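You operate a simulated robot arm through the tools that you are given. There is no shell and no other tool. Be economical: measure what you need, move in short steps, check, and stop when the job is done.

You are at the controls of a simulated robot arm. One attempt, no reset.

JOB
Fill the pail to its line with 60 water, then set 40 and lock the red stop button. Where these are worked on the way, their far stop is far enough and under half their travel is too little: red stop button.
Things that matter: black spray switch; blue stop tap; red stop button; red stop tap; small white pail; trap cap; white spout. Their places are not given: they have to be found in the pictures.

The check looks at the end state, three seconds after you hand in, the way a careful person would. Anything else that was tipped, shoved, dropped, spilled or broken makes it a failure.

ROBOT AND FRAMES
A 6-joint arm with a two-finger parallel gripper, fixed in place. Base frame: the origin is at the foot of the arm, x ahead of it, y to its left, z up. Readings come in m, degrees, newtons and seconds.
With the tool pointing down near the work surface it reaches from about 0.2 to 0.78 m from the base axis. Its first joint turns from -166.0 to 166.0 degrees. Payload 3.91 kg.
The tool frame sits at the grasp point between the pads (the TCP): z along the fingers, y along the line on which they close. The tips reach 0.03 m beyond it. The gripper opens to 0.11 m. The fingers are 0.02 m wide and 0.01 m thick; the gripper's body (0.048 by 0.112 m) begins 0.055 m behind the TCP.
Orientation is that of the tool frame in the base frame, as a unit quaternion [x, y, z, w]. With the fingers straight down and closing along the base's y, the tool's x points along the base's -x, its y along +y and its z along -z.

CONTROLS
- The arm moves only by the tool drive_tool. Its argument "motion" is text: rows parted by semicolons, each of 7 numbers parted by spaces: the shift along the base's x, y, z in m, then the turn, a rotation vector about the base's x, y, z in degrees, then the opening, from 0 (shut) to 1 (fully open). In form: tx ty tz rx ry rz gripper; .... A call has 1 to 8 rows; each row shifts and turns the commanded pose from where the row before left it. A row lasts 0.2 s, in which the tool goes at most 0.05 m and 8.6 degrees; a call with a longer step from one row to the next is refused whole, and so is a gripper value outside its range. A pose out of reach is approached as far as the arm can. The call stops where the force on the tool passes 90 N (or 10 N more than at its start, if that is more) or the arm is blocked; 0.2 s more then pass. The fingers move at their own pace (about 0.045 m/s each) and stop on an object; they squeeze with about 43 N. The grip force told is the motor's: it shows also when the fingers shut on nothing. Time passes only in rows, and 0.2 s behind the last, so rows that do not move let the fingers close. The reply holds the time, the measured pose of the TCP, the force on the tool along the base axes, the opening and the grip force, in the units named above and with some noise, with the torque about the TCP (base axes, N m) and any sound that the robot's microphone picked up.
- Cameras (640 x 400 px; columns grow to the right, rows downward): "scene" is fixed at [0.0398, -0.4977, 1.8368]; the picture's right is [0.90, -0.43, 0.00], its down [-0.27, -0.57, -0.78] and it looks along [0.33, 0.71, -0.63] (base axes); focal length 356 px, centre (320, 200). "wrist" rides on the gripper at [0.077, 0.007, -0.114] in the tool frame; the picture's right is [-0.09, 1.00, 0.00], its down [-0.80, -0.07, -0.59] and it looks along [-0.59, -0.05, 0.80] (tool axes); focal length 270 px, centre (320, 200).
- camera(camera): a new picture of that camera. No time passes.
- lift_body(by): slides the trunk up (or, below 0, down) by that many m; the arm rides with it, the base frame stays. It gives what a move gives, with no picture.
- probe_pixels(camera, pixels): for up to 12 pixels [column, row] of the newest picture of that camera ("zoom" is the newest enlarged one), the place [x, y, z] in the base frame of the surface seen there, good to about 0.003 m, but the place of the scene camera against the robot may be out by one fixed shift of up to 0.018 m in any direction. No time passes.
- enlarge(camera, box): a new picture of the part [left, top, right, bottom] of that camera's present view, enlarged. No time passes.
- close_job(): hands the job in; it is judged then, once.

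Go step by step. Measure first, check grasps and placings, and put right what went wrong. The budget is 80 turns and 34 pictures, counting those below and the enlarged ones. Unless the task says otherwise, let go and move clear before handing in, and close with one line.

The tools are called after "Call:" by a JSON object that holds its "name" and its "arguments". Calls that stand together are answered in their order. drive_tool: Moves the arm, as the interface text tells. Its arguments: {"type":"object","properties":{"motion":{"type":"string"}},"required":["motion"]} The other tools are called the same way: lift_body (by) slides the trunk up or down; camera (camera) takes a picture; probe_pixels (camera, pixels) gives the place of the surface under pixels of a picture; enlarge (camera, box) takes an enlarged picture of a part of a camera's view; close_job () hands the job in.

At the start:

```text
t: 0.0
eef_pos: [0.3255, 0.2781, 1.4173]
orientation: [0.0, 1.0, 0.0, 0.0]
ft_force: [-0.3, 0.0, -0.6]
torque: [0.03, 0.01, 0.02]
gripper_width: 0.1098
finger_force: 0.0
trunk travel left (down, up): [-0.575, 0.035]
```

scene: 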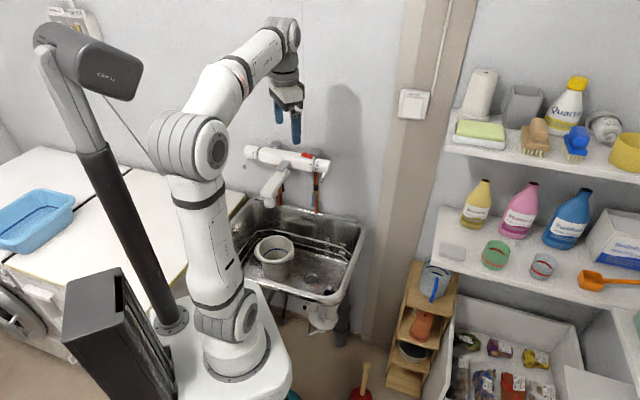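
wrist: 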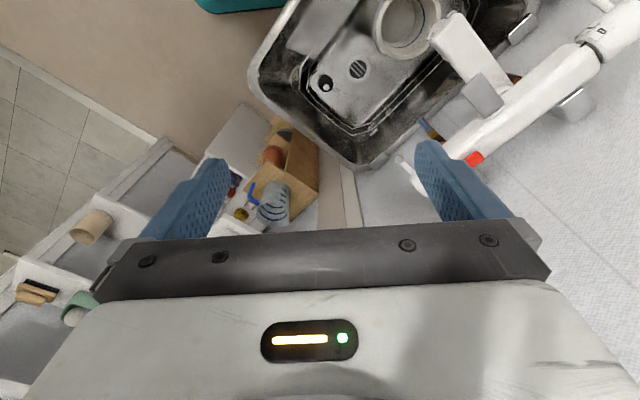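

The scene shows a wall mixer around (285,165) with a red spot, over a sink holding a pail at (273,257). I'll enlarge these areas.

Call:
{"name": "enlarge", "arguments": {"camera": "scene", "box": [230, 130, 350, 205]}}

Call:
{"name": "enlarge", "arguments": {"camera": "scene", "box": [220, 190, 380, 350]}}

Call:
{"name": "enlarge", "arguments": {"camera": "wrist", "box": [240, 0, 640, 220]}}

```text
5.33 times, centred on (290, 168) of scene
```

zoom: 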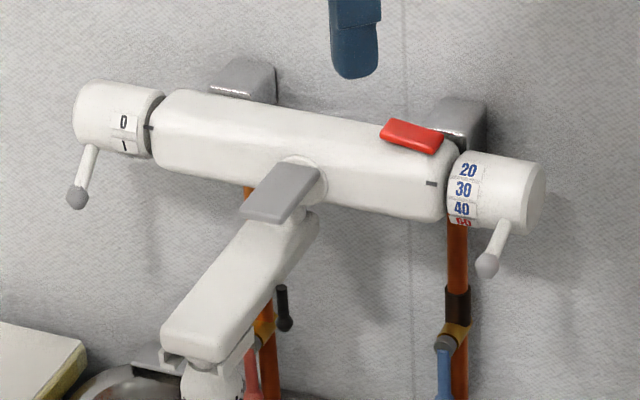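

```text
2.50 times, centred on (300, 270) of scene
```

zoom: 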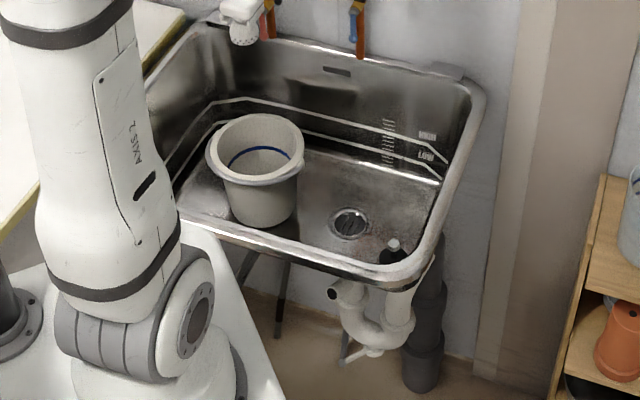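

```text
1.60 times, centred on (440, 110) of wrist
```

zoom: 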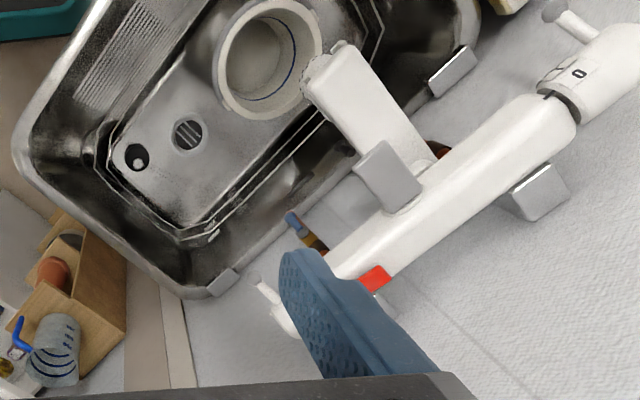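

The right knob is the temperature one (20/30/40/60 against a black mark), the left one is flow (0/1), and the red button is on the body. I'll probe points on the mixer, then on the sink.

Call:
{"name": "enlarge", "arguments": {"camera": "scene", "box": [230, 130, 350, 205]}}

Call:
{"name": "probe_pixels", "arguments": {"camera": "zoom", "pixels": [[411, 133], [430, 183], [460, 188], [534, 195], [487, 265], [505, 225], [77, 198], [88, 155], [280, 190], [190, 345], [282, 310], [445, 370]]}}

Call:
{"name": "probe_pixels", "arguments": {"camera": "scene", "pixels": [[262, 245], [292, 244], [273, 264], [258, 256], [278, 240], [307, 280], [318, 289], [303, 307], [360, 232], [237, 268], [262, 205], [325, 215]]}}

```text
5.33 times, centred on (290, 168) of scene
```

zoom: 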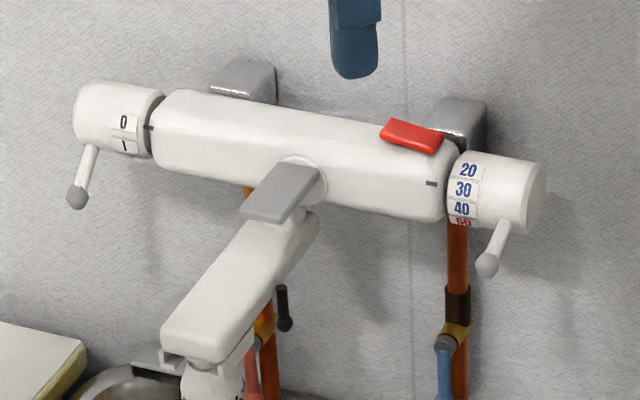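

```text
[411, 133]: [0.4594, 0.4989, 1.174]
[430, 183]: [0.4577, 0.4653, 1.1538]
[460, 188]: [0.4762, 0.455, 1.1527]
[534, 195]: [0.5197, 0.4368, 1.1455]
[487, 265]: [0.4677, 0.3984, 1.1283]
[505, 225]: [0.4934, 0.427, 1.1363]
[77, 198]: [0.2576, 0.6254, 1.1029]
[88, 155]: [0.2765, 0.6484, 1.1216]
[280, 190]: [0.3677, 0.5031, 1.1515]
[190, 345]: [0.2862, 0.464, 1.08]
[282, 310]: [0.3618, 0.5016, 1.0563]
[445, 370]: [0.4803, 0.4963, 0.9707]
```

```text
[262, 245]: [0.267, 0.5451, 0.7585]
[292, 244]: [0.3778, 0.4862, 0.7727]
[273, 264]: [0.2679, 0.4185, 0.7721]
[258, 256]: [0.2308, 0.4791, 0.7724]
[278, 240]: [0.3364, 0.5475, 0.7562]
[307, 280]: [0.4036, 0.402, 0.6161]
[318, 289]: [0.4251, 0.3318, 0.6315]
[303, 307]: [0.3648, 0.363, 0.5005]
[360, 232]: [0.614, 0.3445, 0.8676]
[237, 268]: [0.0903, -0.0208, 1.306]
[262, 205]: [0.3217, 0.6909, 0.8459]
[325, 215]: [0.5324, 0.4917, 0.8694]
```

The temperature mark sits at 30 and the flow knob at 0. I'll bring the wrist camera round, yawing to face the wall and then tilting, so it sees the mixer from the front.

Call:
{"name": "drive_tool", "arguments": {"motion": "-0.018 0.013 -0.02 0 0 8 1; -0.018 0.013 -0.02 0 0 8 1; -0.018 0.013 -0.02 0 0 8 1; -0.018 0.013 -0.02 0 0 8 1; -0.018 0.013 -0.02 0 0 8 1; -0.018 0.013 -0.02 0 0 8 1; 0 0 -0.03 5.55 -5.03 0 0; 0 0 -0.03 5.55 -5.03 0 0"}}

Call:
{"name": "drive_tool", "arguments": {"motion": "0 0 0 5.55 -5.03 0 0; 0 0 0 5.55 -5.03 0 0; 0 0 0 0 0 0 0"}}

Call:
{"name": "camera", "arguments": {"camera": "wrist"}}

```text
t: 1.8
eef_pos: [0.2182, 0.359, 1.2393]
orientation: [-0.404, 0.905, 0.054, 0.12]
ft_force: [0.1, -0.2, 0.2]
torque: [0.01, 0.02, 0.02]
gripper_width: 0.057
finger_force: 0.0
trunk travel left (down, up): [-0.575, 0.035]
```

```text
t: 2.6
eef_pos: [0.219, 0.3584, 1.2382]
orientation: [-0.393, 0.883, 0.104, 0.237]
ft_force: [0.7, 0.0, 0.0]
torque: [0.0, -0.03, 0.01]
gripper_width: 0.0
finger_force: 13.5
trunk travel left (down, up): [-0.575, 0.035]
```

```text
27 pictures are left
```

wrist: 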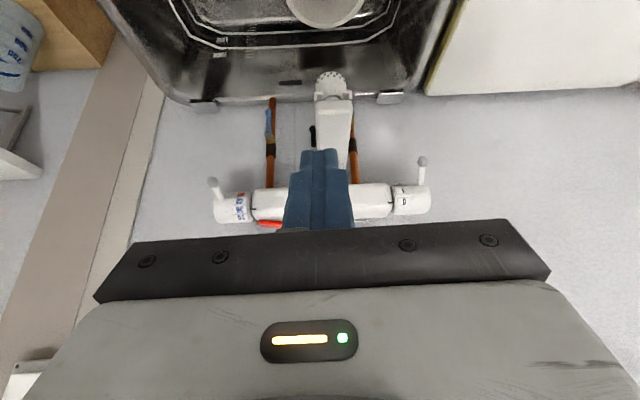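

The view is good but turned 180°, with the spout at (335,100), the nozzle at (332,85) and the pail at (325,8). I'll enlarge it.

Call:
{"name": "enlarge", "arguments": {"camera": "wrist", "box": [190, 60, 450, 235]}}

Call:
{"name": "probe_pixels", "arguments": {"camera": "wrist", "pixels": [[271, 223], [213, 183], [220, 193], [216, 212], [243, 207], [424, 161], [419, 201], [330, 78], [342, 98], [311, 135], [268, 122], [330, 12]]}}

```text
2.29 times, centred on (320, 148) of wrist
```

zoom: 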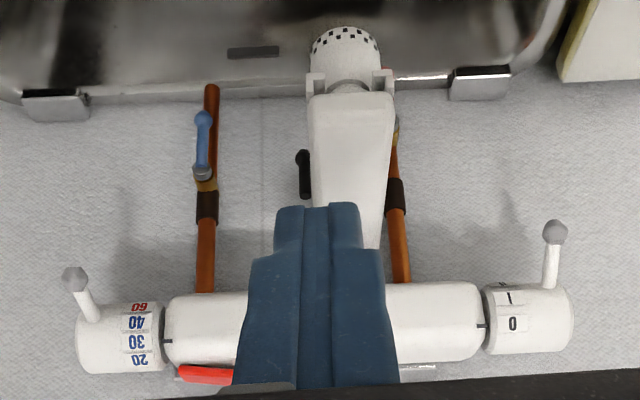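

```text
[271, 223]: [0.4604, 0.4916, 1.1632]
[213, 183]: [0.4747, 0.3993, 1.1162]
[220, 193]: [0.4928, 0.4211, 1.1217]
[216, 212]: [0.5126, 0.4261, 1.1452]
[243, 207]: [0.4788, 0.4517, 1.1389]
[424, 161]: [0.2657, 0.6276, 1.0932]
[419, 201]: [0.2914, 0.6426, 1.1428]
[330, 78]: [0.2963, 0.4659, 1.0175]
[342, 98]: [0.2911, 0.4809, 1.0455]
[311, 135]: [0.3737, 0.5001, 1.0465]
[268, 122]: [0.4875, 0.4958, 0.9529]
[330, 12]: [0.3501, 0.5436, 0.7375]
```

Wrist readings put the scene shift near (+0.008, +0.001, -0.012). Next I'll go lower and look horizontally at the stop taps, the nozzle and the black switch.

Call:
{"name": "drive_tool", "arguments": {"motion": "0.02 -0.015 -0.02 5.55 -5.03 0 0; 0.02 -0.01 -0.03 5.55 -5.03 0 0; 0.02 0 -0.035 5.55 -5.03 0 0; 0.02 0.005 -0.035 5.55 -5.03 0 0; 0 0 -0.04 0 0 0 0; 0 0 -0.04 0 0 0 0; 0 0 -0.04 0 0 0 0; 0 0 0 0 0 0 0"}}

Call:
{"name": "enlarge", "arguments": {"camera": "wrist", "box": [160, 0, 560, 240]}}

```text
t: 4.4
eef_pos: [0.3301, 0.3811, 1.0572]
orientation: [-0.364, 0.789, 0.182, 0.461]
ft_force: [-0.1, 0.6, 0.1]
torque: [-0.05, -0.03, 0.01]
gripper_width: 0.0
finger_force: 37.6
out of reach, approached as far as the arm can: row 3, 4, 5, 6, 7
trunk travel left (down, up): [-0.575, 0.035]
```

```text
1.60 times, centred on (360, 120) of wrist
```

zoom: 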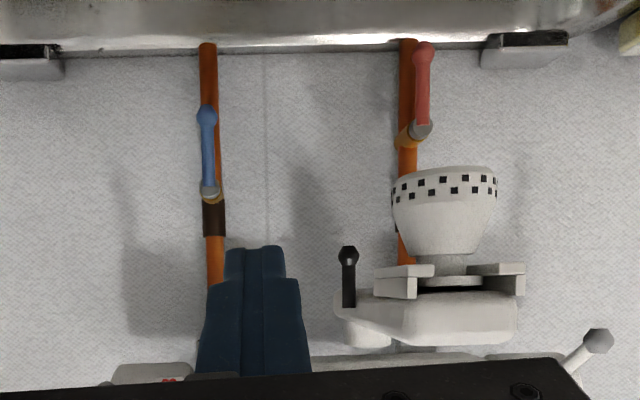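

Both stop tap handles lie along their pipes, so both are open. The black switch lever beside the nozzle points down. I'll check the trap and the pail in the scene view, and lower the trunk for reach.

Call:
{"name": "enlarge", "arguments": {"camera": "scene", "box": [285, 265, 355, 350]}}

Call:
{"name": "lift_body", "arguments": {"by": -0.2}}

```text
4.71 times, centred on (320, 308) of scene
```

zoom: 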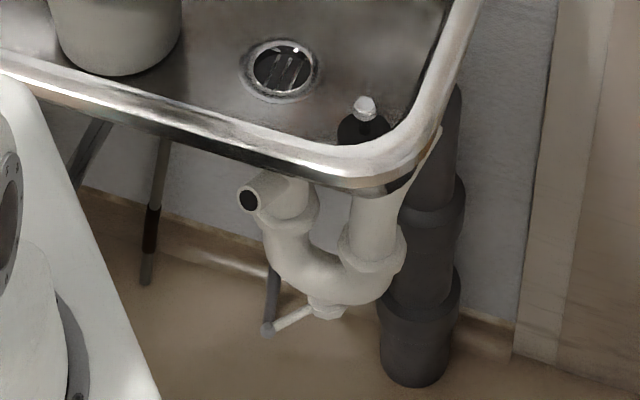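

```text
t: 6.1
eef_pos: [0.3299, 0.3814, 0.8848]
orientation: [-0.364, 0.787, 0.183, 0.463]
ft_force: [-6.0, -8.6, 21.9]
torque: [-2.91, 2.5, 0.12]
gripper_width: 0.0
finger_force: 37.7
trunk travel left (down, up): [-0.399, 0.211]
stopped: the force on the tool passed its limit at 129 N (the readings are from after the stop); the commanded pose is now the measured one
```

The arm pressed on something, probably the sink rim, and stopped. I'll raise the trunk straight away and check.

Call:
{"name": "lift_body", "arguments": {"by": 0.06}}

Call:
{"name": "camera", "arguments": {"camera": "scene"}}

```text
t: 7.1
eef_pos: [0.3302, 0.3826, 0.9446]
orientation: [-0.364, 0.788, 0.183, 0.462]
ft_force: [-0.6, -0.3, 1.2]
torque: [-0.01, 0.03, 0.0]
gripper_width: 0.0
finger_force: 37.8
trunk travel left (down, up): [-0.459, 0.151]
```

```text
23 pictures are left
```

scene: 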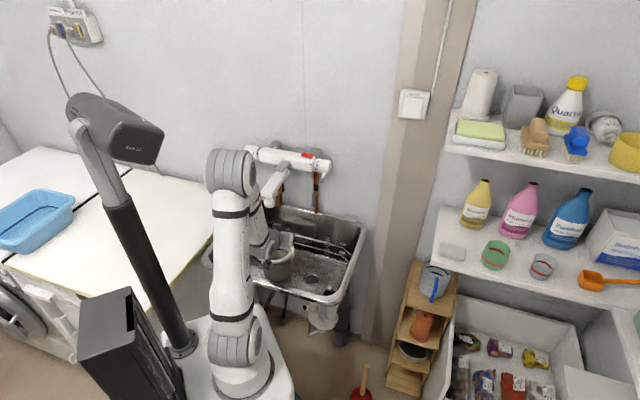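

Force has cleared. I'll rise, back off, and level the tilt, then inspect the pail and sink.

Call:
{"name": "drive_tool", "arguments": {"motion": "-0.02 -0.02 0.03 0 0 0 0; -0.02 -0.02 0.035 0 0 0 0; -0.02 -0.02 0.035 -5.55 5.03 0 0; -0.02 -0.02 0.035 -5.55 5.03 0 0; -0.01 -0.02 0.035 -5.55 5.03 0 0; 0 0 0.035 -5.55 5.03 0 0; 0 0 0 0 0 0 0"}}

Call:
{"name": "camera", "arguments": {"camera": "wrist"}}

```text
t: 8.7
eef_pos: [0.2596, 0.32, 1.1584]
orientation: [-0.409, 0.876, 0.088, 0.239]
ft_force: [-0.1, 0.5, -0.2]
torque: [-0.02, 0.01, 0.02]
gripper_width: 0.0002
finger_force: 37.6
out of reach, approached as far as the arm can: row 1, 2
trunk travel left (down, up): [-0.459, 0.151]
```

```text
22 pictures are left
```

wrist: 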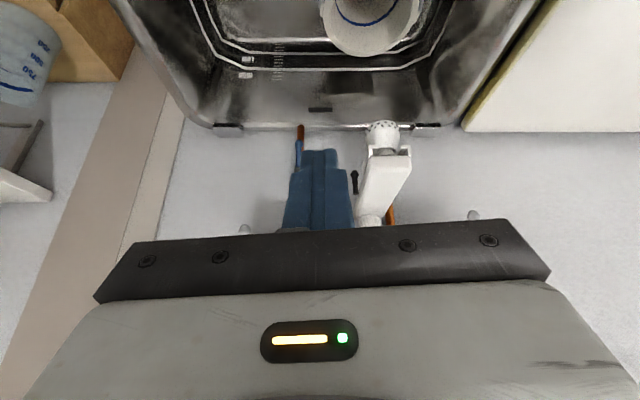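

I'll probe the pail rim arc at (322,15), (355,55) and (420,18), along with the fill line, the nozzle and the switch.

Call:
{"name": "probe_pixels", "arguments": {"camera": "wrist", "pixels": [[322, 6], [326, 25], [340, 43], [365, 52], [395, 47], [412, 30], [419, 8], [369, 20], [345, 13], [382, 128], [355, 182], [392, 165]]}}

```text
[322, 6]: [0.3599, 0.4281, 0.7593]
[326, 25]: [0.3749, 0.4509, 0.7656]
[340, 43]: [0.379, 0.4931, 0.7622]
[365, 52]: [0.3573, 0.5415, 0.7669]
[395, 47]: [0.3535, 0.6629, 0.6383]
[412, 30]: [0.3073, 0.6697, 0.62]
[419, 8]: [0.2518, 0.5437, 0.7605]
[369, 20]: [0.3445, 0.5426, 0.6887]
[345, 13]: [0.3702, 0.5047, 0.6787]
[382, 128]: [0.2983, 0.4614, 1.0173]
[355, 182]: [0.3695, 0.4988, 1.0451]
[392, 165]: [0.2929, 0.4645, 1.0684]
```

The pail centre is about (0.303, 0.482), with the nozzle at about (0.313, 0.478) directly above it, so neither needs moving. I'll look at the trap and the floor more closely.

Call:
{"name": "enlarge", "arguments": {"camera": "scene", "box": [305, 298, 340, 342]}}

Call:
{"name": "enlarge", "arguments": {"camera": "scene", "box": [235, 280, 395, 400]}}

```text
9.09 times, centred on (322, 320) of scene
```

zoom: 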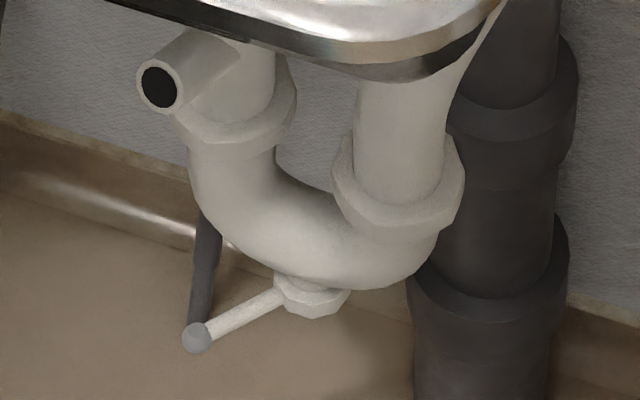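

```text
3.33 times, centred on (315, 340) of scene
```

zoom: 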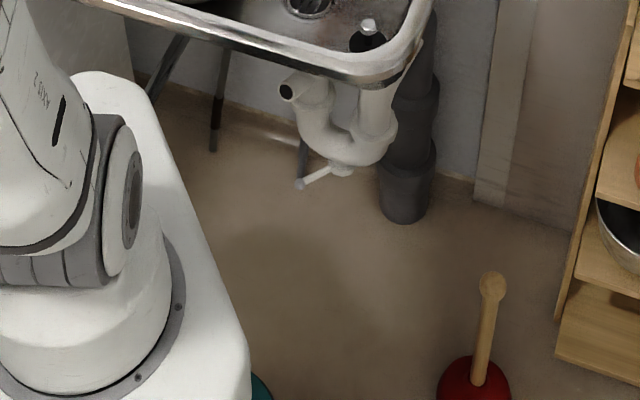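

The trap cap looks seated at the bottom of the U-bend. Next is the button's shape and facing, so I'll enlarge it.

Call:
{"name": "enlarge", "arguments": {"camera": "scene", "box": [290, 140, 340, 175]}}

```text
11.43 times, centred on (315, 158) of scene
```

zoom: 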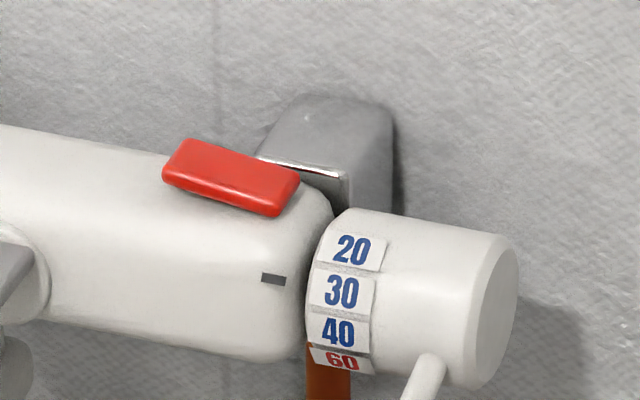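

Call:
{"name": "probe_pixels", "arguments": {"camera": "zoom", "pixels": [[190, 148], [290, 180], [175, 172], [280, 200], [235, 172], [240, 195], [150, 145], [150, 250], [495, 300], [495, 260], [500, 340], [440, 240]]}}

```text
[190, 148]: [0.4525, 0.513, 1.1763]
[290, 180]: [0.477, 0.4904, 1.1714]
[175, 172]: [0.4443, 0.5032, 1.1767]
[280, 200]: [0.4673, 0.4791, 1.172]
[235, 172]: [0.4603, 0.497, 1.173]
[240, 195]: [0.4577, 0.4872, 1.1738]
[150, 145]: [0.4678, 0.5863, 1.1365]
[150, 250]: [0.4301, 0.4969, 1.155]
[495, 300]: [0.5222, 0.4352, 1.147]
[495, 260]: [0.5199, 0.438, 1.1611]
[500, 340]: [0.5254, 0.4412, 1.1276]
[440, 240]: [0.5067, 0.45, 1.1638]
```

The button's top is flat at z≈1.161, centred near (0.467, 0.497), so it presses straight down. The lever angles suggest about 33° of turn per label step. I'll rise and move above the button.

Call:
{"name": "drive_tool", "arguments": {"motion": "0 0 0.05 0 0 0 0; 0 0 0.05 0 0 0 0; 0.034 0.029 0 0 0 0 0; 0.034 0.029 0 0 0 0 0; 0.034 0.029 0 0 0 0 0; 0.034 0.029 0 0 0 0 0; 0.034 0.029 0 0 0 0 0; 0.032 0.026 0 0 0 0 0"}}

```text
t: 10.5
eef_pos: [0.462, 0.4902, 1.2546]
orientation: [-0.408, 0.877, 0.087, 0.24]
ft_force: [-0.2, -0.7, 0.4]
torque: [0.0, 0.03, 0.01]
gripper_width: 0.0
finger_force: 38.1
trunk travel left (down, up): [-0.459, 0.151]
```

I'm now above the button. I'll descend to just over it and check the alignment.

Call:
{"name": "drive_tool", "arguments": {"motion": "0 0 -0.025 0 0 0 0; 0 0 -0.022 0 0 0 0; 0 0 0 0 0 0 0"}}

Call:
{"name": "enlarge", "arguments": {"camera": "scene", "box": [270, 120, 350, 180]}}

Call:
{"name": "enlarge", "arguments": {"camera": "wrist", "box": [200, 100, 460, 240]}}

```text
t: 11.3
eef_pos: [0.4625, 0.4894, 1.2109]
orientation: [-0.408, 0.876, 0.089, 0.241]
ft_force: [-0.5, 0.0, 0.0]
torque: [-0.01, 0.01, -0.01]
gripper_width: 0.0
finger_force: 38.1
trunk travel left (down, up): [-0.459, 0.151]
```

```text
6.67 times, centred on (310, 150) of scene
```

zoom: 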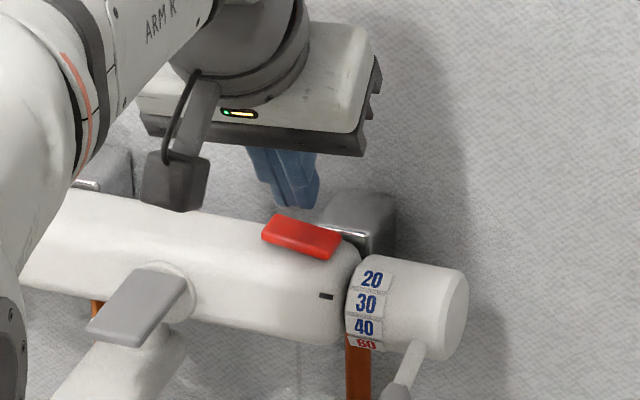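

```text
2.46 times, centred on (330, 170) of wrist
```

zoom: 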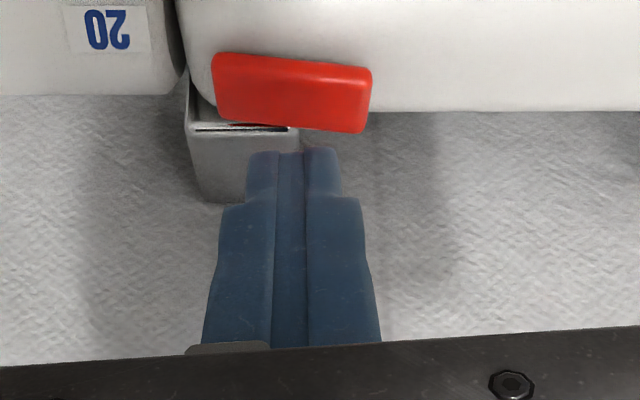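

I'll measure the button and the fingertip in this wrist view.

Call:
{"name": "probe_pixels", "arguments": {"camera": "zoom", "pixels": [[230, 70], [290, 95], [350, 80], [345, 125], [290, 120], [225, 110], [290, 160], [262, 160], [322, 160]]}}

```text
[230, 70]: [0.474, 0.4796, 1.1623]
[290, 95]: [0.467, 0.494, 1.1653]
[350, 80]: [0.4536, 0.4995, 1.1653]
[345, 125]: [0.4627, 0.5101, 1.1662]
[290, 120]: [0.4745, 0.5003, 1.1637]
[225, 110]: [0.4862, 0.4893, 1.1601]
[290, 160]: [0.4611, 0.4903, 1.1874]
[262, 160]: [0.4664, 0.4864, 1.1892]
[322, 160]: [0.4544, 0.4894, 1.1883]
```

The tip is about 15 mm above the button centre, so I'll press down in small steps.

Call:
{"name": "drive_tool", "arguments": {"motion": "0 0 -0.010 0 0 0 0; 0 0 -0.004 0 0 0 0; 0 0 -0.003 0 0 0 0; 0 0 -0.003 0 0 0 0"}}

```text
t: 12.3
eef_pos: [0.4603, 0.491, 1.1966]
orientation: [-0.408, 0.875, 0.09, 0.244]
ft_force: [0.5, 7.8, 23.1]
torque: [0.34, -0.17, -0.05]
gripper_width: 0.0
finger_force: 37.3
trunk travel left (down, up): [-0.459, 0.151]
```

I have contact at 23 N. I'll keep pressing to the far stop.

Call:
{"name": "drive_tool", "arguments": {"motion": "0 0 -0.003 0 0 0 0; 0 0 -0.003 0 0 0 0; 0 0 -0.003 0 0 0 0"}}

```text
t: 13.1
eef_pos: [0.4609, 0.4906, 1.1954]
orientation: [-0.408, 0.872, 0.094, 0.253]
ft_force: [5.0, 12.4, 61.5]
torque: [0.62, -0.51, 0.57]
gripper_width: 0.0
finger_force: 37.7
trunk travel left (down, up): [-0.459, 0.151]
```

At 61 N the tip barely sank, so I'll back off and see what the button did.

Call:
{"name": "drive_tool", "arguments": {"motion": "0 0 0.012 0 0 0 0; 0 0 0.02 0 0 0 0; 0 0 0 0 0 0 0"}}

Call:
{"name": "enlarge", "arguments": {"camera": "wrist", "box": [200, 100, 460, 240]}}

```text
t: 13.9
eef_pos: [0.461, 0.492, 1.2125]
orientation: [-0.408, 0.877, 0.087, 0.238]
ft_force: [0.8, -0.4, 0.0]
torque: [-0.01, 0.02, 0.0]
gripper_width: 0.0
finger_force: 37.6
trunk travel left (down, up): [-0.459, 0.151]
```

```text
2.46 times, centred on (330, 170) of wrist
```

zoom: 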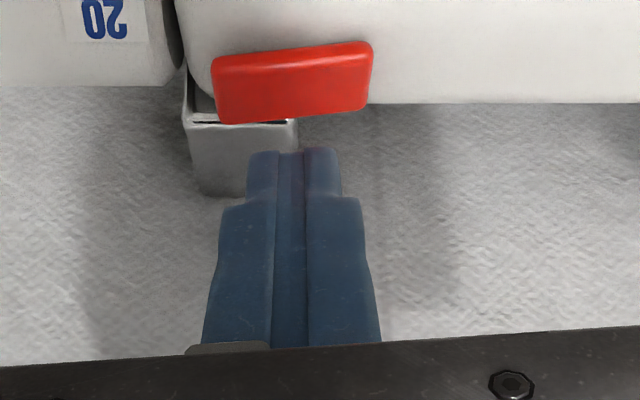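

The button tilted: its left end in world terms, at image right (360,50), changed. I'll probe the heights.

Call:
{"name": "probe_pixels", "arguments": {"camera": "zoom", "pixels": [[230, 75], [290, 70], [355, 55], [350, 95], [290, 105], [230, 110], [240, 40], [400, 60]]}}

Call:
{"name": "enlarge", "arguments": {"camera": "scene", "box": [270, 120, 350, 180]}}

```text
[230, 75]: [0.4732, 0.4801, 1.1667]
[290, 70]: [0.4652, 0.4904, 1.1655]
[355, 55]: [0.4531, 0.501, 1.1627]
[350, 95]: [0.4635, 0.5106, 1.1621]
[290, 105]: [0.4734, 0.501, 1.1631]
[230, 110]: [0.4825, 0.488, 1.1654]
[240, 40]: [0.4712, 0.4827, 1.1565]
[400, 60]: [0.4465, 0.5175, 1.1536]
```

```text
6.67 times, centred on (310, 150) of scene
```

zoom: 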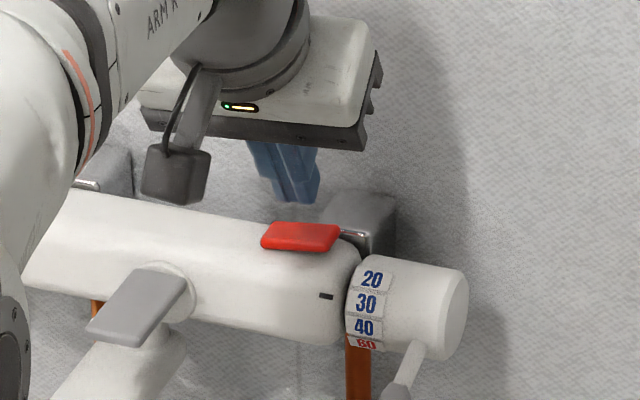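

It's a rocker: the right end was down (locked) and the left end is now fully down (unlocked). To lock later I'll press the right end. Next I'll move in front of and above the temperature lever with the fingers half open.

Call:
{"name": "drive_tool", "arguments": {"motion": "0 0 0.02 0 0 0 0; 0 -0.045 0.01 0 0 0 0.3; 0 -0.045 0 0 0 0 0.5; 0.005 -0.022 0 0 0 0 0.5; 0 0 -0.03 0 0 0 0.5; 0 0 0 0 0 0 0.5"}}

Call:
{"name": "camera", "arguments": {"camera": "wrist"}}

```text
t: 15.3
eef_pos: [0.4663, 0.3774, 1.2141]
orientation: [-0.409, 0.876, 0.09, 0.24]
ft_force: [-0.1, 0.0, 0.8]
torque: [-0.02, -0.04, 0.0]
gripper_width: 0.0551
finger_force: 0.0
trunk travel left (down, up): [-0.459, 0.151]
```

```text
14 pictures are left
```

wrist: 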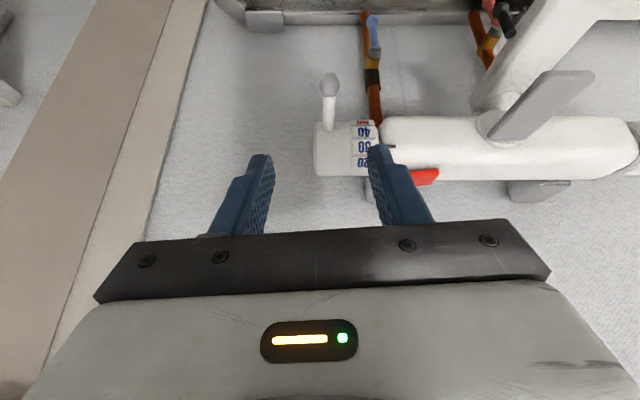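

Call:
{"name": "probe_pixels", "arguments": {"camera": "wrist", "pixels": [[329, 80], [329, 90], [329, 112], [329, 122], [335, 150], [321, 150], [365, 131], [372, 170], [330, 175], [545, 95], [590, 75]]}}

```text
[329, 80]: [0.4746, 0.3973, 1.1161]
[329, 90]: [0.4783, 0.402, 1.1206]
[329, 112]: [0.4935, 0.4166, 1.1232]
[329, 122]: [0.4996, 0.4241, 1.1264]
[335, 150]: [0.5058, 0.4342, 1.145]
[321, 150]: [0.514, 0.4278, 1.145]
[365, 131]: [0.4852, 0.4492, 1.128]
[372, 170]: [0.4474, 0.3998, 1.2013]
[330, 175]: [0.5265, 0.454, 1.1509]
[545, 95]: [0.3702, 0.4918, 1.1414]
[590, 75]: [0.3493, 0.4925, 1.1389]
```

The lever ball's centre is about (0.479, 0.402, 1.112). I'll lower so that it sits between the pads, then close.

Call:
{"name": "drive_tool", "arguments": {"motion": "0.008 0.020 -0.02 0 0 0 0.5; 0 0 -0.035 0 0 0 0.5; 0 0 -0.034 0 0 0 0.5; 0 0 0 0 0 0 0.25; 0 0 0 0 0 0 0.1; 0 0 0 0 0 0 0.1"}}

```text
t: 16.7
eef_pos: [0.476, 0.3964, 1.1253]
orientation: [-0.408, 0.876, 0.089, 0.241]
ft_force: [5.4, -3.7, -0.1]
torque: [-0.13, -0.05, -0.1]
gripper_width: 0.0178
finger_force: 33.3
trunk travel left (down, up): [-0.459, 0.151]
```

The lever ball is gripped at 17.8 mm. I'll swing it up along its arc by about 66°, toward 60.

Call:
{"name": "drive_tool", "arguments": {"motion": "-0.0023 -0.0024 0.0121 0 0 0 0.1; -0.0006 -0.0006 0.0124 0 0 0 0.1; 0.0010 0.0011 0.0124 0 0 0 0.1; 0.0026 0.0027 0.0118 0 0 0 0.1; 0 0 0 0 0 0 0.1"}}

Call:
{"name": "enlarge", "arguments": {"camera": "scene", "box": [280, 130, 360, 190]}}

```text
t: 17.9
eef_pos: [0.4761, 0.3993, 1.1734]
orientation: [-0.407, 0.877, 0.087, 0.239]
ft_force: [-1.8, -12.1, -18.1]
torque: [-1.26, 0.92, -0.14]
gripper_width: 0.0178
finger_force: 45.5
trunk travel left (down, up): [-0.459, 0.151]
```

```text
6.67 times, centred on (320, 160) of scene
```

zoom: 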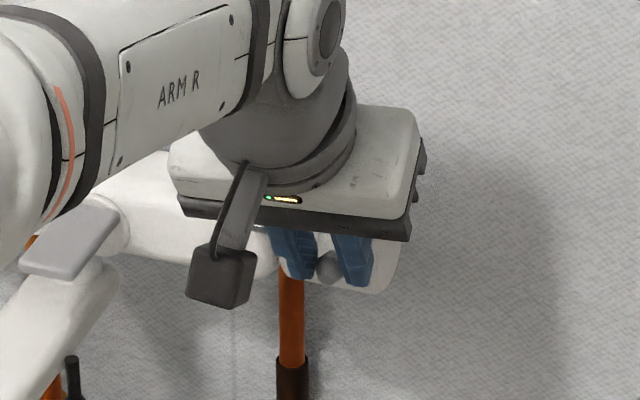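

The lever is following the tool, with moderate resistance. I'll continue for the last two steps.

Call:
{"name": "drive_tool", "arguments": {"motion": "0.0042 0.0044 0.0109 0 0 0 0.1; 0.0055 0.0058 0.0096 0 0 0 0.1; 0 0 0 0 0 0 0.1"}}

Call:
{"name": "enlarge", "arguments": {"camera": "wrist", "box": [240, 60, 440, 210]}}

```text
t: 18.7
eef_pos: [0.4854, 0.4092, 1.1947]
orientation: [-0.408, 0.877, 0.088, 0.24]
ft_force: [-3.9, -14.9, -12.7]
torque: [-1.34, 0.93, -0.09]
gripper_width: 0.0176
finger_force: 44.7
trunk travel left (down, up): [-0.459, 0.151]
```

```text
2.67 times, centred on (340, 135) of wrist
```

zoom: 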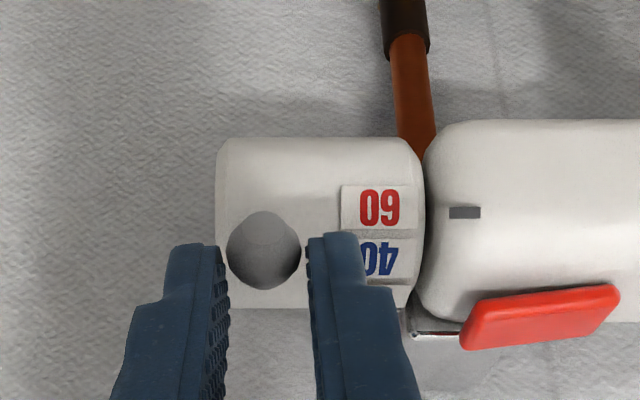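

60 now sits at the mark: "60" at (378,208) against the mark at (465,212). I'll release, retreat upward and cross to the flow lever on the left.

Call:
{"name": "drive_tool", "arguments": {"motion": "0 0 0 0 0 0 0.4; 0 0 0 0 0 0 0.45; -0.012 -0.012 0.03 0 0 0 0.45; -0.012 -0.012 0.035 -5.5 5.1 0 0.45; 0 0 0.02 -5.5 5.1 0 0.45; -0.03 0.03 0 -5.5 5.1 0 0.45; -0.033 0.033 0 -5.5 5.1 0 0.45; -0.033 0.033 0 0 0 0 0.45"}}

Call:
{"name": "drive_tool", "arguments": {"motion": "-0.033 0.033 0 0 0 0 0.45; -0.033 0.033 0 0 0 0 0.45; -0.025 0.035 0 0 0 0 0.45; 0 0.035 0 0 0 0 0.45; 0 0.02 0 0 0 0 0.45; 0 0 0 0 0 0 0.45"}}

Call:
{"name": "camera", "arguments": {"camera": "wrist"}}

```text
t: 20.5
eef_pos: [0.3667, 0.4826, 1.2805]
orientation: [-0.425, 0.905, -0.009, 0.001]
ft_force: [-0.6, 0.0, 0.4]
torque: [-0.01, 0.0, 0.0]
gripper_width: 0.0495
finger_force: 0.0
trunk travel left (down, up): [-0.459, 0.151]
```

```text
t: 21.9
eef_pos: [0.2627, 0.6079, 1.2569]
orientation: [-0.425, 0.905, -0.009, 0.001]
ft_force: [-0.6, -0.6, -0.9]
torque: [0.01, -0.02, 0.03]
gripper_width: 0.0497
finger_force: 0.0
out of reach, approached as far as the arm can: row 4, 5
trunk travel left (down, up): [-0.459, 0.151]
```

```text
11 pictures are left
```

wrist: 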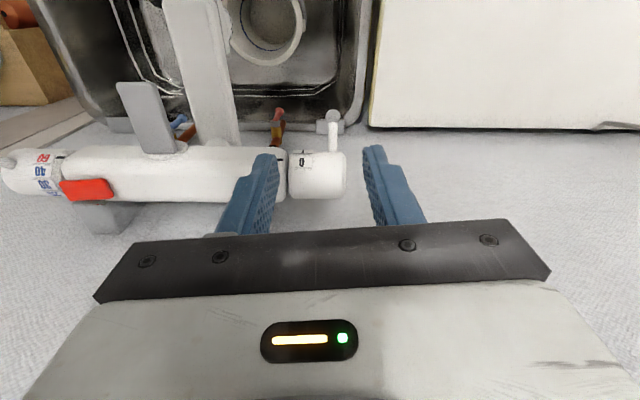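

The pail interior and the flow lever ball at (333,115) are both visible. I'll probe the ball.

Call:
{"name": "probe_pixels", "arguments": {"camera": "wrist", "pixels": [[333, 113], [333, 120], [333, 128], [333, 140], [300, 156], [335, 180], [270, 50], [262, 48]]}}

```text
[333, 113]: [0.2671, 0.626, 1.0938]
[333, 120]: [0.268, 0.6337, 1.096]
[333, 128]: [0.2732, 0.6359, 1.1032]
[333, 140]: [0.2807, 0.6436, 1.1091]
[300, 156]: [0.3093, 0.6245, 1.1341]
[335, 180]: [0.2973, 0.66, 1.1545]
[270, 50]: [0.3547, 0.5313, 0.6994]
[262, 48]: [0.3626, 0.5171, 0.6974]
```

The ball's centre is about (0.270, 0.632, 1.089). I'll descend most of the way and re-measure.

Call:
{"name": "drive_tool", "arguments": {"motion": "0 0 -0.04 0 0 0 0.45; 0 0 -0.04 0 0 0 0.45; 0 0 0 0 0 0 0.45"}}

```text
t: 22.7
eef_pos: [0.2654, 0.6082, 1.1772]
orientation: [-0.423, 0.906, -0.01, 0.0]
ft_force: [-0.1, -0.1, -0.1]
torque: [-0.04, -0.01, 0.01]
gripper_width: 0.0493
finger_force: 0.0
trunk travel left (down, up): [-0.459, 0.151]
```

I'm straight above it now, so I'll finish the approach and grip.

Call:
{"name": "drive_tool", "arguments": {"motion": "0.002 0.012 -0.035 0 0 0 0.45; 0.002 0.012 -0.038 0 0 0 0.45; 0 0 0 0 0 0 0.25; 0 0 0 0 0 0 0.1; 0 0 0 0 0 0 0.1"}}

Call:
{"name": "camera", "arguments": {"camera": "wrist"}}

```text
t: 23.9
eef_pos: [0.271, 0.6316, 1.1053]
orientation: [-0.424, 0.905, -0.009, 0.001]
ft_force: [5.4, -7.5, 0.3]
torque: [-0.21, -0.08, -0.02]
gripper_width: 0.0175
finger_force: 37.1
trunk travel left (down, up): [-0.459, 0.151]
```

```text
10 pictures are left
```

wrist: 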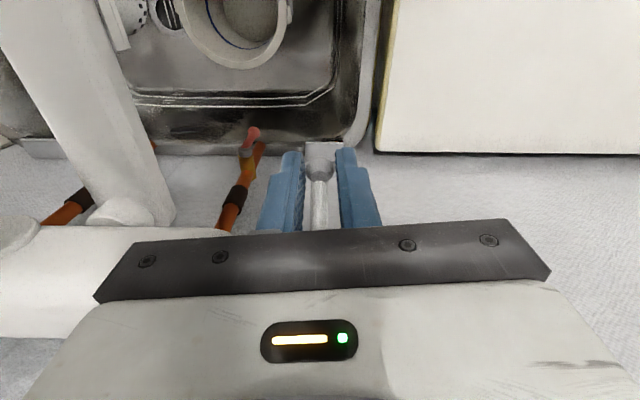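

Good grip, and from here I can see the nozzle at (130,10) and the pail's inside line at (215,30). I'll open the flow a little to see how the water leaves.

Call:
{"name": "drive_tool", "arguments": {"motion": "-0.0071 -0.0074 0.0135 0 0 0 0.1; 0 0 0 0 0 0 0.1"}}

Call:
{"name": "camera", "arguments": {"camera": "wrist"}}

```text
t: 24.5
eef_pos: [0.2635, 0.6249, 1.1222]
orientation: [-0.423, 0.906, -0.008, 0.002]
ft_force: [10.0, -10.5, 1.8]
torque: [-0.16, -0.28, -0.04]
gripper_width: 0.0185
finger_force: 7.0
trunk travel left (down, up): [-0.459, 0.151]
```

```text
9 pictures are left
```

wrist: 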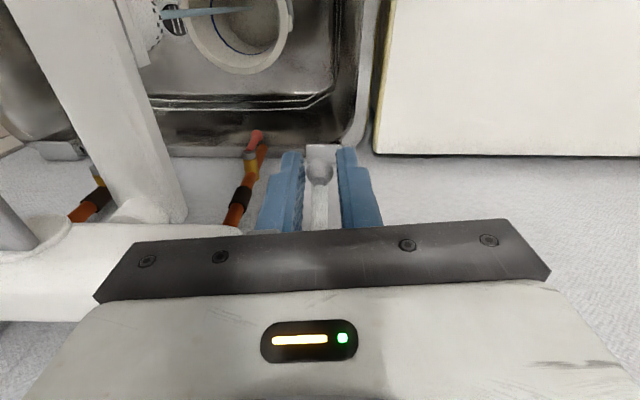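

A clean jet at (190,12) falls inside the pail, so the spray switch is already set right. I'll let it run briefly and gauge the rate.

Call:
{"name": "drive_tool", "arguments": {"motion": "0 0 0 0 0 0 0.1; 0 0 0 0 0 0 0.1; 0 0 0 0 0 0 0.1; 0 0 0 0 0 0 0.1; 0 0 0 0 0 0 0.1; 0 0 0 0 0 0 0.1; 0 0 0 0 0 0 0.1; 0 0 0 0 0 0 0.1"}}

Call:
{"name": "enlarge", "arguments": {"camera": "wrist", "box": [130, 0, 310, 110]}}

Call:
{"name": "probe_pixels", "arguments": {"camera": "zoom", "pixels": [[400, 20], [400, 60], [400, 100], [430, 150], [400, 190], [350, 130], [300, 130], [340, 170]]}}

```text
t: 26.3
eef_pos: [0.2634, 0.6255, 1.1213]
orientation: [-0.424, 0.906, -0.009, 0.0]
ft_force: [13.6, -6.5, 5.1]
torque: [-0.04, -0.36, -0.03]
gripper_width: 0.0183
finger_force: 7.9
trunk travel left (down, up): [-0.459, 0.151]
```

```text
3.56 times, centred on (220, 55) of wrist
```

zoom: 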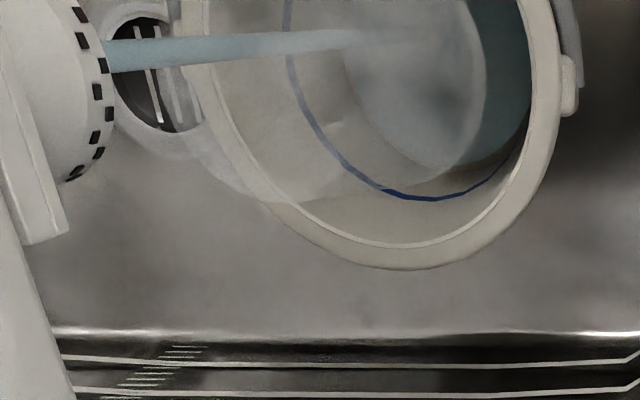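

```text
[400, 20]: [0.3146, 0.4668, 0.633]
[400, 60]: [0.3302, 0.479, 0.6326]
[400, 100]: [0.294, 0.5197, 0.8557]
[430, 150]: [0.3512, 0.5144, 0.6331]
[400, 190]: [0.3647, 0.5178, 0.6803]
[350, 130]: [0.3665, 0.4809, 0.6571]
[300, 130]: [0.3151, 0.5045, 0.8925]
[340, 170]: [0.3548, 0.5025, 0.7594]
```

There's steam and the water surface is at z≈0.633. I'll probe the blue line and the bare pail wall precisely.

Call:
{"name": "probe_pixels", "arguments": {"camera": "zoom", "pixels": [[435, 198], [410, 196], [380, 185], [345, 163], [315, 125], [290, 65], [287, 25], [480, 185], [470, 160], [510, 60], [500, 110], [445, 40]]}}

```text
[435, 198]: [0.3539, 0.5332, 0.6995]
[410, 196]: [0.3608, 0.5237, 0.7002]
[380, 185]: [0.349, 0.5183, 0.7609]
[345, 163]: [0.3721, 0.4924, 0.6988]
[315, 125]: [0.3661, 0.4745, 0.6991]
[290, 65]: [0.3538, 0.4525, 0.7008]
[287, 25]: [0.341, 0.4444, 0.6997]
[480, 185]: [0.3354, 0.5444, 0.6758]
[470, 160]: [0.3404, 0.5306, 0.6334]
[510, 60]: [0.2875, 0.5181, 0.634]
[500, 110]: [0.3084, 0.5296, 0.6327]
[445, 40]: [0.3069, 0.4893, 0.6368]
```

The line is at z≈0.700. I'll probe the pail floor in the earlier wrist picture to get the fill rate.

Call:
{"name": "probe_pixels", "arguments": {"camera": "wrist", "pixels": [[240, 8], [245, 30], [255, 25], [240, 40], [262, 20], [235, 25]]}}

```text
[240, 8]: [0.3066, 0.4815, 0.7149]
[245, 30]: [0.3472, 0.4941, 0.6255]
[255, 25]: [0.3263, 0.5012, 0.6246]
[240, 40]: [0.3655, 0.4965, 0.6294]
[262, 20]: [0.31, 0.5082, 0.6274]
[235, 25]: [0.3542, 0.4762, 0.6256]
```

The rate is about 4 mm/s, so roughly 16 s remain. I'll wait 9 s and then re-measure.

Call:
{"name": "drive_tool", "arguments": {"motion": "0 0 0 0 0 0 0.1; 0 0 0 0 0 0 0.1; 0 0 0 0 0 0 0.1; 0 0 0 0 0 0 0.1; 0 0 0 0 0 0 0.1; 0 0 0 0 0 0 0.1; 0 0 0 0 0 0 0.1; 0 0 0 0 0 0 0.1"}}

Call:
{"name": "drive_tool", "arguments": {"motion": "0 0 0 0 0 0 0.1; 0 0 0 0 0 0 0.1; 0 0 0 0 0 0 0.1; 0 0 0 0 0 0 0.1; 0 0 0 0 0 0 0.1; 0 0 0 0 0 0 0.1; 0 0 0 0 0 0 0.1; 0 0 0 0 0 0 0.1"}}

Call:
{"name": "drive_tool", "arguments": {"motion": "0 0 0 0 0 0 0.1; 0 0 0 0 0 0 0.1; 0 0 0 0 0 0 0.1; 0 0 0 0 0 0 0.1; 0 0 0 0 0 0 0.1; 0 0 0 0 0 0 0.1; 0 0 0 0 0 0 0.1; 0 0 0 0 0 0 0.1"}}

Call:
{"name": "drive_tool", "arguments": {"motion": "0 0 0 0 0 0 0.1; 0 0 0 0 0 0 0.1; 0 0 0 0 0 0 0.1; 0 0 0 0 0 0 0.1; 0 0 0 0 0 0 0.1; 0 0 0 0 0 0 0.1; 0 0 0 0 0 0 0.1; 0 0 0 0 0 0 0.1"}}

Call:
{"name": "drive_tool", "arguments": {"motion": "0 0 0 0 0 0 0.1; 0 0 0 0 0 0 0.1; 0 0 0 0 0 0 0.1; 0 0 0 0 0 0 0.1; 0 0 0 0 0 0 0.1; 0 0 0 0 0 0 0.1; 0 0 0 0 0 0 0.1; 0 0 0 0 0 0 0.1"}}

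Call:
{"name": "enlarge", "arguments": {"camera": "wrist", "box": [130, 0, 310, 110]}}

Call:
{"name": "probe_pixels", "arguments": {"camera": "zoom", "pixels": [[380, 20], [380, 80], [400, 100], [430, 150], [350, 130], [470, 160], [510, 60], [500, 110], [445, 70], [410, 196]]}}

```text
t: 28.1
eef_pos: [0.263, 0.6249, 1.1195]
orientation: [-0.424, 0.906, -0.01, 0.0]
ft_force: [13.0, -7.7, 3.9]
torque: [-0.1, -0.34, 0.0]
gripper_width: 0.0188
finger_force: 7.9
trunk travel left (down, up): [-0.459, 0.151]
```

```text
t: 29.9
eef_pos: [0.2636, 0.6245, 1.1209]
orientation: [-0.424, 0.906, -0.009, 0.001]
ft_force: [12.9, -8.6, 2.8]
torque: [-0.16, -0.31, -0.03]
gripper_width: 0.0187
finger_force: 8.1
trunk travel left (down, up): [-0.459, 0.151]
```

```text
t: 31.7
eef_pos: [0.2636, 0.6248, 1.1205]
orientation: [-0.424, 0.906, -0.008, 0.0]
ft_force: [12.7, -9.1, 1.0]
torque: [-0.16, -0.28, -0.02]
gripper_width: 0.0188
finger_force: 7.1
trunk travel left (down, up): [-0.459, 0.151]
```

```text
t: 33.5
eef_pos: [0.2634, 0.6249, 1.1202]
orientation: [-0.424, 0.906, -0.008, 0.0]
ft_force: [12.4, -8.9, 0.4]
torque: [-0.21, -0.22, -0.06]
gripper_width: 0.0187
finger_force: 7.5
trunk travel left (down, up): [-0.459, 0.151]
```

```text
t: 35.3
eef_pos: [0.2638, 0.6252, 1.1197]
orientation: [-0.425, 0.905, -0.008, 0.0]
ft_force: [10.7, -10.4, -0.1]
torque: [-0.22, -0.18, -0.05]
gripper_width: 0.0187
finger_force: 7.5
trunk travel left (down, up): [-0.459, 0.151]
```

```text
3.56 times, centred on (220, 55) of wrist
```

zoom: 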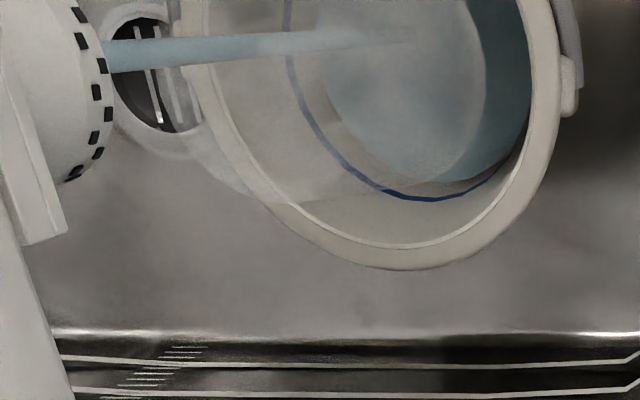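

```text
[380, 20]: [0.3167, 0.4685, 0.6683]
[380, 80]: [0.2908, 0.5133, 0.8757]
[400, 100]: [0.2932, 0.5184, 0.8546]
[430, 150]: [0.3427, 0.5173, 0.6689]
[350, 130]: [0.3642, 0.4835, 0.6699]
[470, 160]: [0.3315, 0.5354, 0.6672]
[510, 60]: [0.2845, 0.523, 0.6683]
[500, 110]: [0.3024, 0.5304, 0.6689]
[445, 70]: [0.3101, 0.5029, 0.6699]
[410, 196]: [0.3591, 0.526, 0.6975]
```

The level is at 0.669, rising 4.0 mm/s, so about 7.7 s are left. I'll wait 6.8 s and re-check.

Call:
{"name": "drive_tool", "arguments": {"motion": "0 0 0 0 0 0 0.1; 0 0 0 0 0 0 0.1; 0 0 0 0 0 0 0.1; 0 0 0 0 0 0 0.1; 0 0 0 0 0 0 0.1; 0 0 0 0 0 0 0.1; 0 0 0 0 0 0 0.1; 0 0 0 0 0 0 0.1"}}

Call:
{"name": "drive_tool", "arguments": {"motion": "0 0 0 0 0 0 0.1; 0 0 0 0 0 0 0.1; 0 0 0 0 0 0 0.1; 0 0 0 0 0 0 0.1; 0 0 0 0 0 0 0.1; 0 0 0 0 0 0 0.1; 0 0 0 0 0 0 0.1; 0 0 0 0 0 0 0.1"}}

Call:
{"name": "drive_tool", "arguments": {"motion": "0 0 0 0 0 0 0.1; 0 0 0 0 0 0 0.1; 0 0 0 0 0 0 0.1; 0 0 0 0 0 0 0.1; 0 0 0 0 0 0 0.1; 0 0 0 0 0 0 0.1; 0 0 0 0 0 0 0.1; 0 0 0 0 0 0 0.1"}}

Call:
{"name": "drive_tool", "arguments": {"motion": "0 0 0 0 0 0 0.1; 0 0 0 0 0 0 0.1; 0 0 0 0 0 0 0.1; 0 0 0 0 0 0 0.1; 0 0 0 0 0 0 0.1; 0 0 0 0 0 0 0.1"}}

Call:
{"name": "enlarge", "arguments": {"camera": "wrist", "box": [130, 0, 310, 110]}}

Call:
{"name": "probe_pixels", "arguments": {"camera": "zoom", "pixels": [[380, 20], [330, 100], [370, 150], [430, 150], [350, 130], [470, 160], [510, 60], [500, 110], [445, 70], [435, 198], [400, 15], [470, 30]]}}

```text
t: 37.1
eef_pos: [0.2623, 0.6244, 1.1205]
orientation: [-0.424, 0.906, -0.009, 0.0]
ft_force: [12.2, -10.1, -0.8]
torque: [-0.19, -0.17, -0.05]
gripper_width: 0.0187
finger_force: 8.4
trunk travel left (down, up): [-0.459, 0.151]
```

```text
t: 38.9
eef_pos: [0.2633, 0.6239, 1.1205]
orientation: [-0.424, 0.906, -0.009, 0.0]
ft_force: [12.2, -9.2, -0.7]
torque: [-0.19, -0.21, -0.02]
gripper_width: 0.0186
finger_force: 7.7
trunk travel left (down, up): [-0.459, 0.151]
```

```text
t: 40.7
eef_pos: [0.2624, 0.6251, 1.1204]
orientation: [-0.424, 0.905, -0.008, 0.0]
ft_force: [11.1, -9.4, 0.6]
torque: [-0.21, -0.22, -0.04]
gripper_width: 0.0185
finger_force: 7.9
trunk travel left (down, up): [-0.459, 0.151]
```

```text
t: 42.1
eef_pos: [0.2638, 0.6241, 1.1206]
orientation: [-0.424, 0.906, -0.009, 0.0]
ft_force: [12.3, -9.6, 0.1]
torque: [-0.2, -0.21, -0.02]
gripper_width: 0.0185
finger_force: 7.9
trunk travel left (down, up): [-0.459, 0.151]
```

```text
3.56 times, centred on (220, 55) of wrist
```

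zoom: 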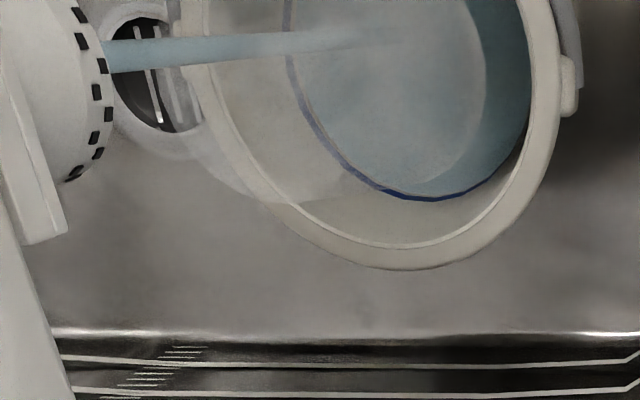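

```text
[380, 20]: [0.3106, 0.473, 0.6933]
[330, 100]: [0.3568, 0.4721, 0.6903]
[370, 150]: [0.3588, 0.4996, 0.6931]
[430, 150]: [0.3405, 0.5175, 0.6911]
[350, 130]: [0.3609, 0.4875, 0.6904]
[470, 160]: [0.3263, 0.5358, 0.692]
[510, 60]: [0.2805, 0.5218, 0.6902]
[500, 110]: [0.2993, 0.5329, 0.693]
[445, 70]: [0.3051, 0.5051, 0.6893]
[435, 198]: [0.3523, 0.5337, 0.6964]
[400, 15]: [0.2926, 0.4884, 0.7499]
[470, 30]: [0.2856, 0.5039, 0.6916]
```

The level is at 0.6915 and touches the lower edge of the line (centre about 0.699). I'll hold 1.4 s more and swing the lever back shut.

Call:
{"name": "drive_tool", "arguments": {"motion": "0 0 0 0 0 0 0.1; 0 0 0 0 0 0 0.1; 0 0 0 0 0 0 0.1; 0 0 0 0 0 0 0.1; 0 0 0 0 0 0 0.1; 0 0 0 0 0 0 0.1; 0 0 0 0 0 0 0.1; 0.0071 0.0074 -0.0135 0 0 0 0.1"}}

Call:
{"name": "drive_tool", "arguments": {"motion": "0.0015 0.0015 -0.0025 0 0 0 0.1; 0 0 0 0 0 0 0.1"}}

Call:
{"name": "camera", "arguments": {"camera": "wrist"}}

Call:
{"name": "probe_pixels", "arguments": {"camera": "wrist", "pixels": [[240, 8], [245, 30], [255, 25], [240, 40], [262, 20], [235, 25], [225, 20], [250, 15], [248, 35], [265, 30]]}}

```text
t: 43.9
eef_pos: [0.2715, 0.6325, 1.1049]
orientation: [-0.425, 0.905, -0.009, 0.0]
ft_force: [13.8, -6.1, -0.7]
torque: [-0.2, -0.09, 0.08]
gripper_width: 0.0178
finger_force: 7.2
trunk travel left (down, up): [-0.459, 0.151]
```

```text
t: 44.5
eef_pos: [0.2722, 0.6319, 1.1055]
orientation: [-0.424, 0.906, -0.007, 0.001]
ft_force: [6.5, -16.1, 8.9]
torque: [0.25, -0.54, 0.04]
gripper_width: 0.0174
finger_force: 44.9
trunk travel left (down, up): [-0.459, 0.151]
```

```text
5 pictures are left
```

wrist: 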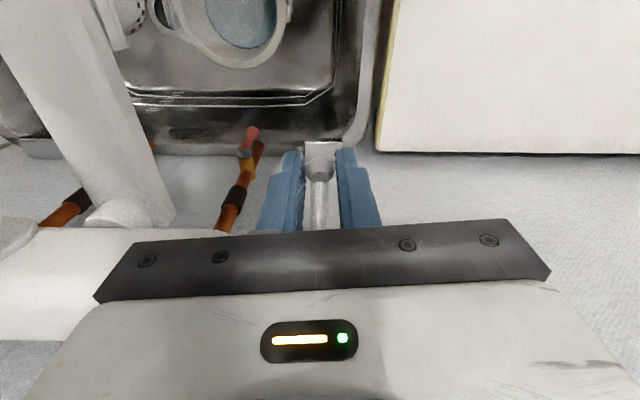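

```text
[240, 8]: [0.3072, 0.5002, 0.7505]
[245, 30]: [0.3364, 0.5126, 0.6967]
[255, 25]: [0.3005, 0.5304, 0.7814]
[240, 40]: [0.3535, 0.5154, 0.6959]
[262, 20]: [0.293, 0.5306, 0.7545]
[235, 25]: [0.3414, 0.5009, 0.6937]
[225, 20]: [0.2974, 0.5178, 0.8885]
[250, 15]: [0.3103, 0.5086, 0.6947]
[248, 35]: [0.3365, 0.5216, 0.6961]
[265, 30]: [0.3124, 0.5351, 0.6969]
```

The flow is shut against its stop, the jet is gone, and the level is about 0.696 at the line. I'll release and go back to the temperature lever by the reverse path.

Call:
{"name": "drive_tool", "arguments": {"motion": "-0.0015 -0.0015 0.0025 0 0 0 0.3; 0 0 0 0 0 0 0.45; -0.004 -0.02 0.035 0 0 0 0.45; -0.002 -0.005 0.048 0 0 0 0.45; 0 0 0.048 0 0 0 0.45; 0 0 0.035 0 0 0 0.45; 0.03 -0.035 0 0 0 0 0.45; 0.03 -0.035 0 0 0 0 0.45"}}

Call:
{"name": "drive_tool", "arguments": {"motion": "0.033 -0.033 0 0 0 0 0.45; 0.033 -0.033 0 5.5 -5.1 0 0.45; 0.033 -0.033 0 5.5 -5.1 0 0.45; 0.033 -0.033 0 5.5 -5.1 0 0.45; 0 0 0 5.5 -5.1 0 0.45; 0 0 0 0 0 0 0.45"}}

```text
t: 46.3
eef_pos: [0.3188, 0.5306, 1.2684]
orientation: [-0.425, 0.905, -0.008, 0.001]
ft_force: [0.7, -0.7, 0.2]
torque: [0.04, -0.01, 0.02]
gripper_width: 0.0497
finger_force: 0.1
out of reach, approached as far as the arm can: row 6
trunk travel left (down, up): [-0.459, 0.151]
```

```text
t: 47.7
eef_pos: [0.453, 0.4007, 1.2654]
orientation: [-0.409, 0.876, 0.089, 0.241]
ft_force: [0.5, 0.0, -1.0]
torque: [0.03, -0.01, 0.01]
gripper_width: 0.0495
finger_force: 0.1
trunk travel left (down, up): [-0.459, 0.151]
```

I'll line up and descend to the lever ball at its 60 position, then grip.

Call:
{"name": "drive_tool", "arguments": {"motion": "0.0084 -0.0155 -0.005 0 0 0 0.45; 0 0 0 0 0 0 0.45; 0.012 0.012 -0.035 0 0 0 0.45; 0.012 0.012 -0.0305 0 0 0 0.45; 0 0 0 0 0 0 0.25; 0 0 0 0 0 0 0.1; 0 0 0 0 0 0 0.1"}}

```text
t: 49.3
eef_pos: [0.4869, 0.4081, 1.1948]
orientation: [-0.409, 0.876, 0.09, 0.24]
ft_force: [3.5, -5.5, 1.9]
torque: [-0.18, -0.11, -0.04]
gripper_width: 0.0175
finger_force: 36.9
trunk travel left (down, up): [-0.459, 0.151]
```

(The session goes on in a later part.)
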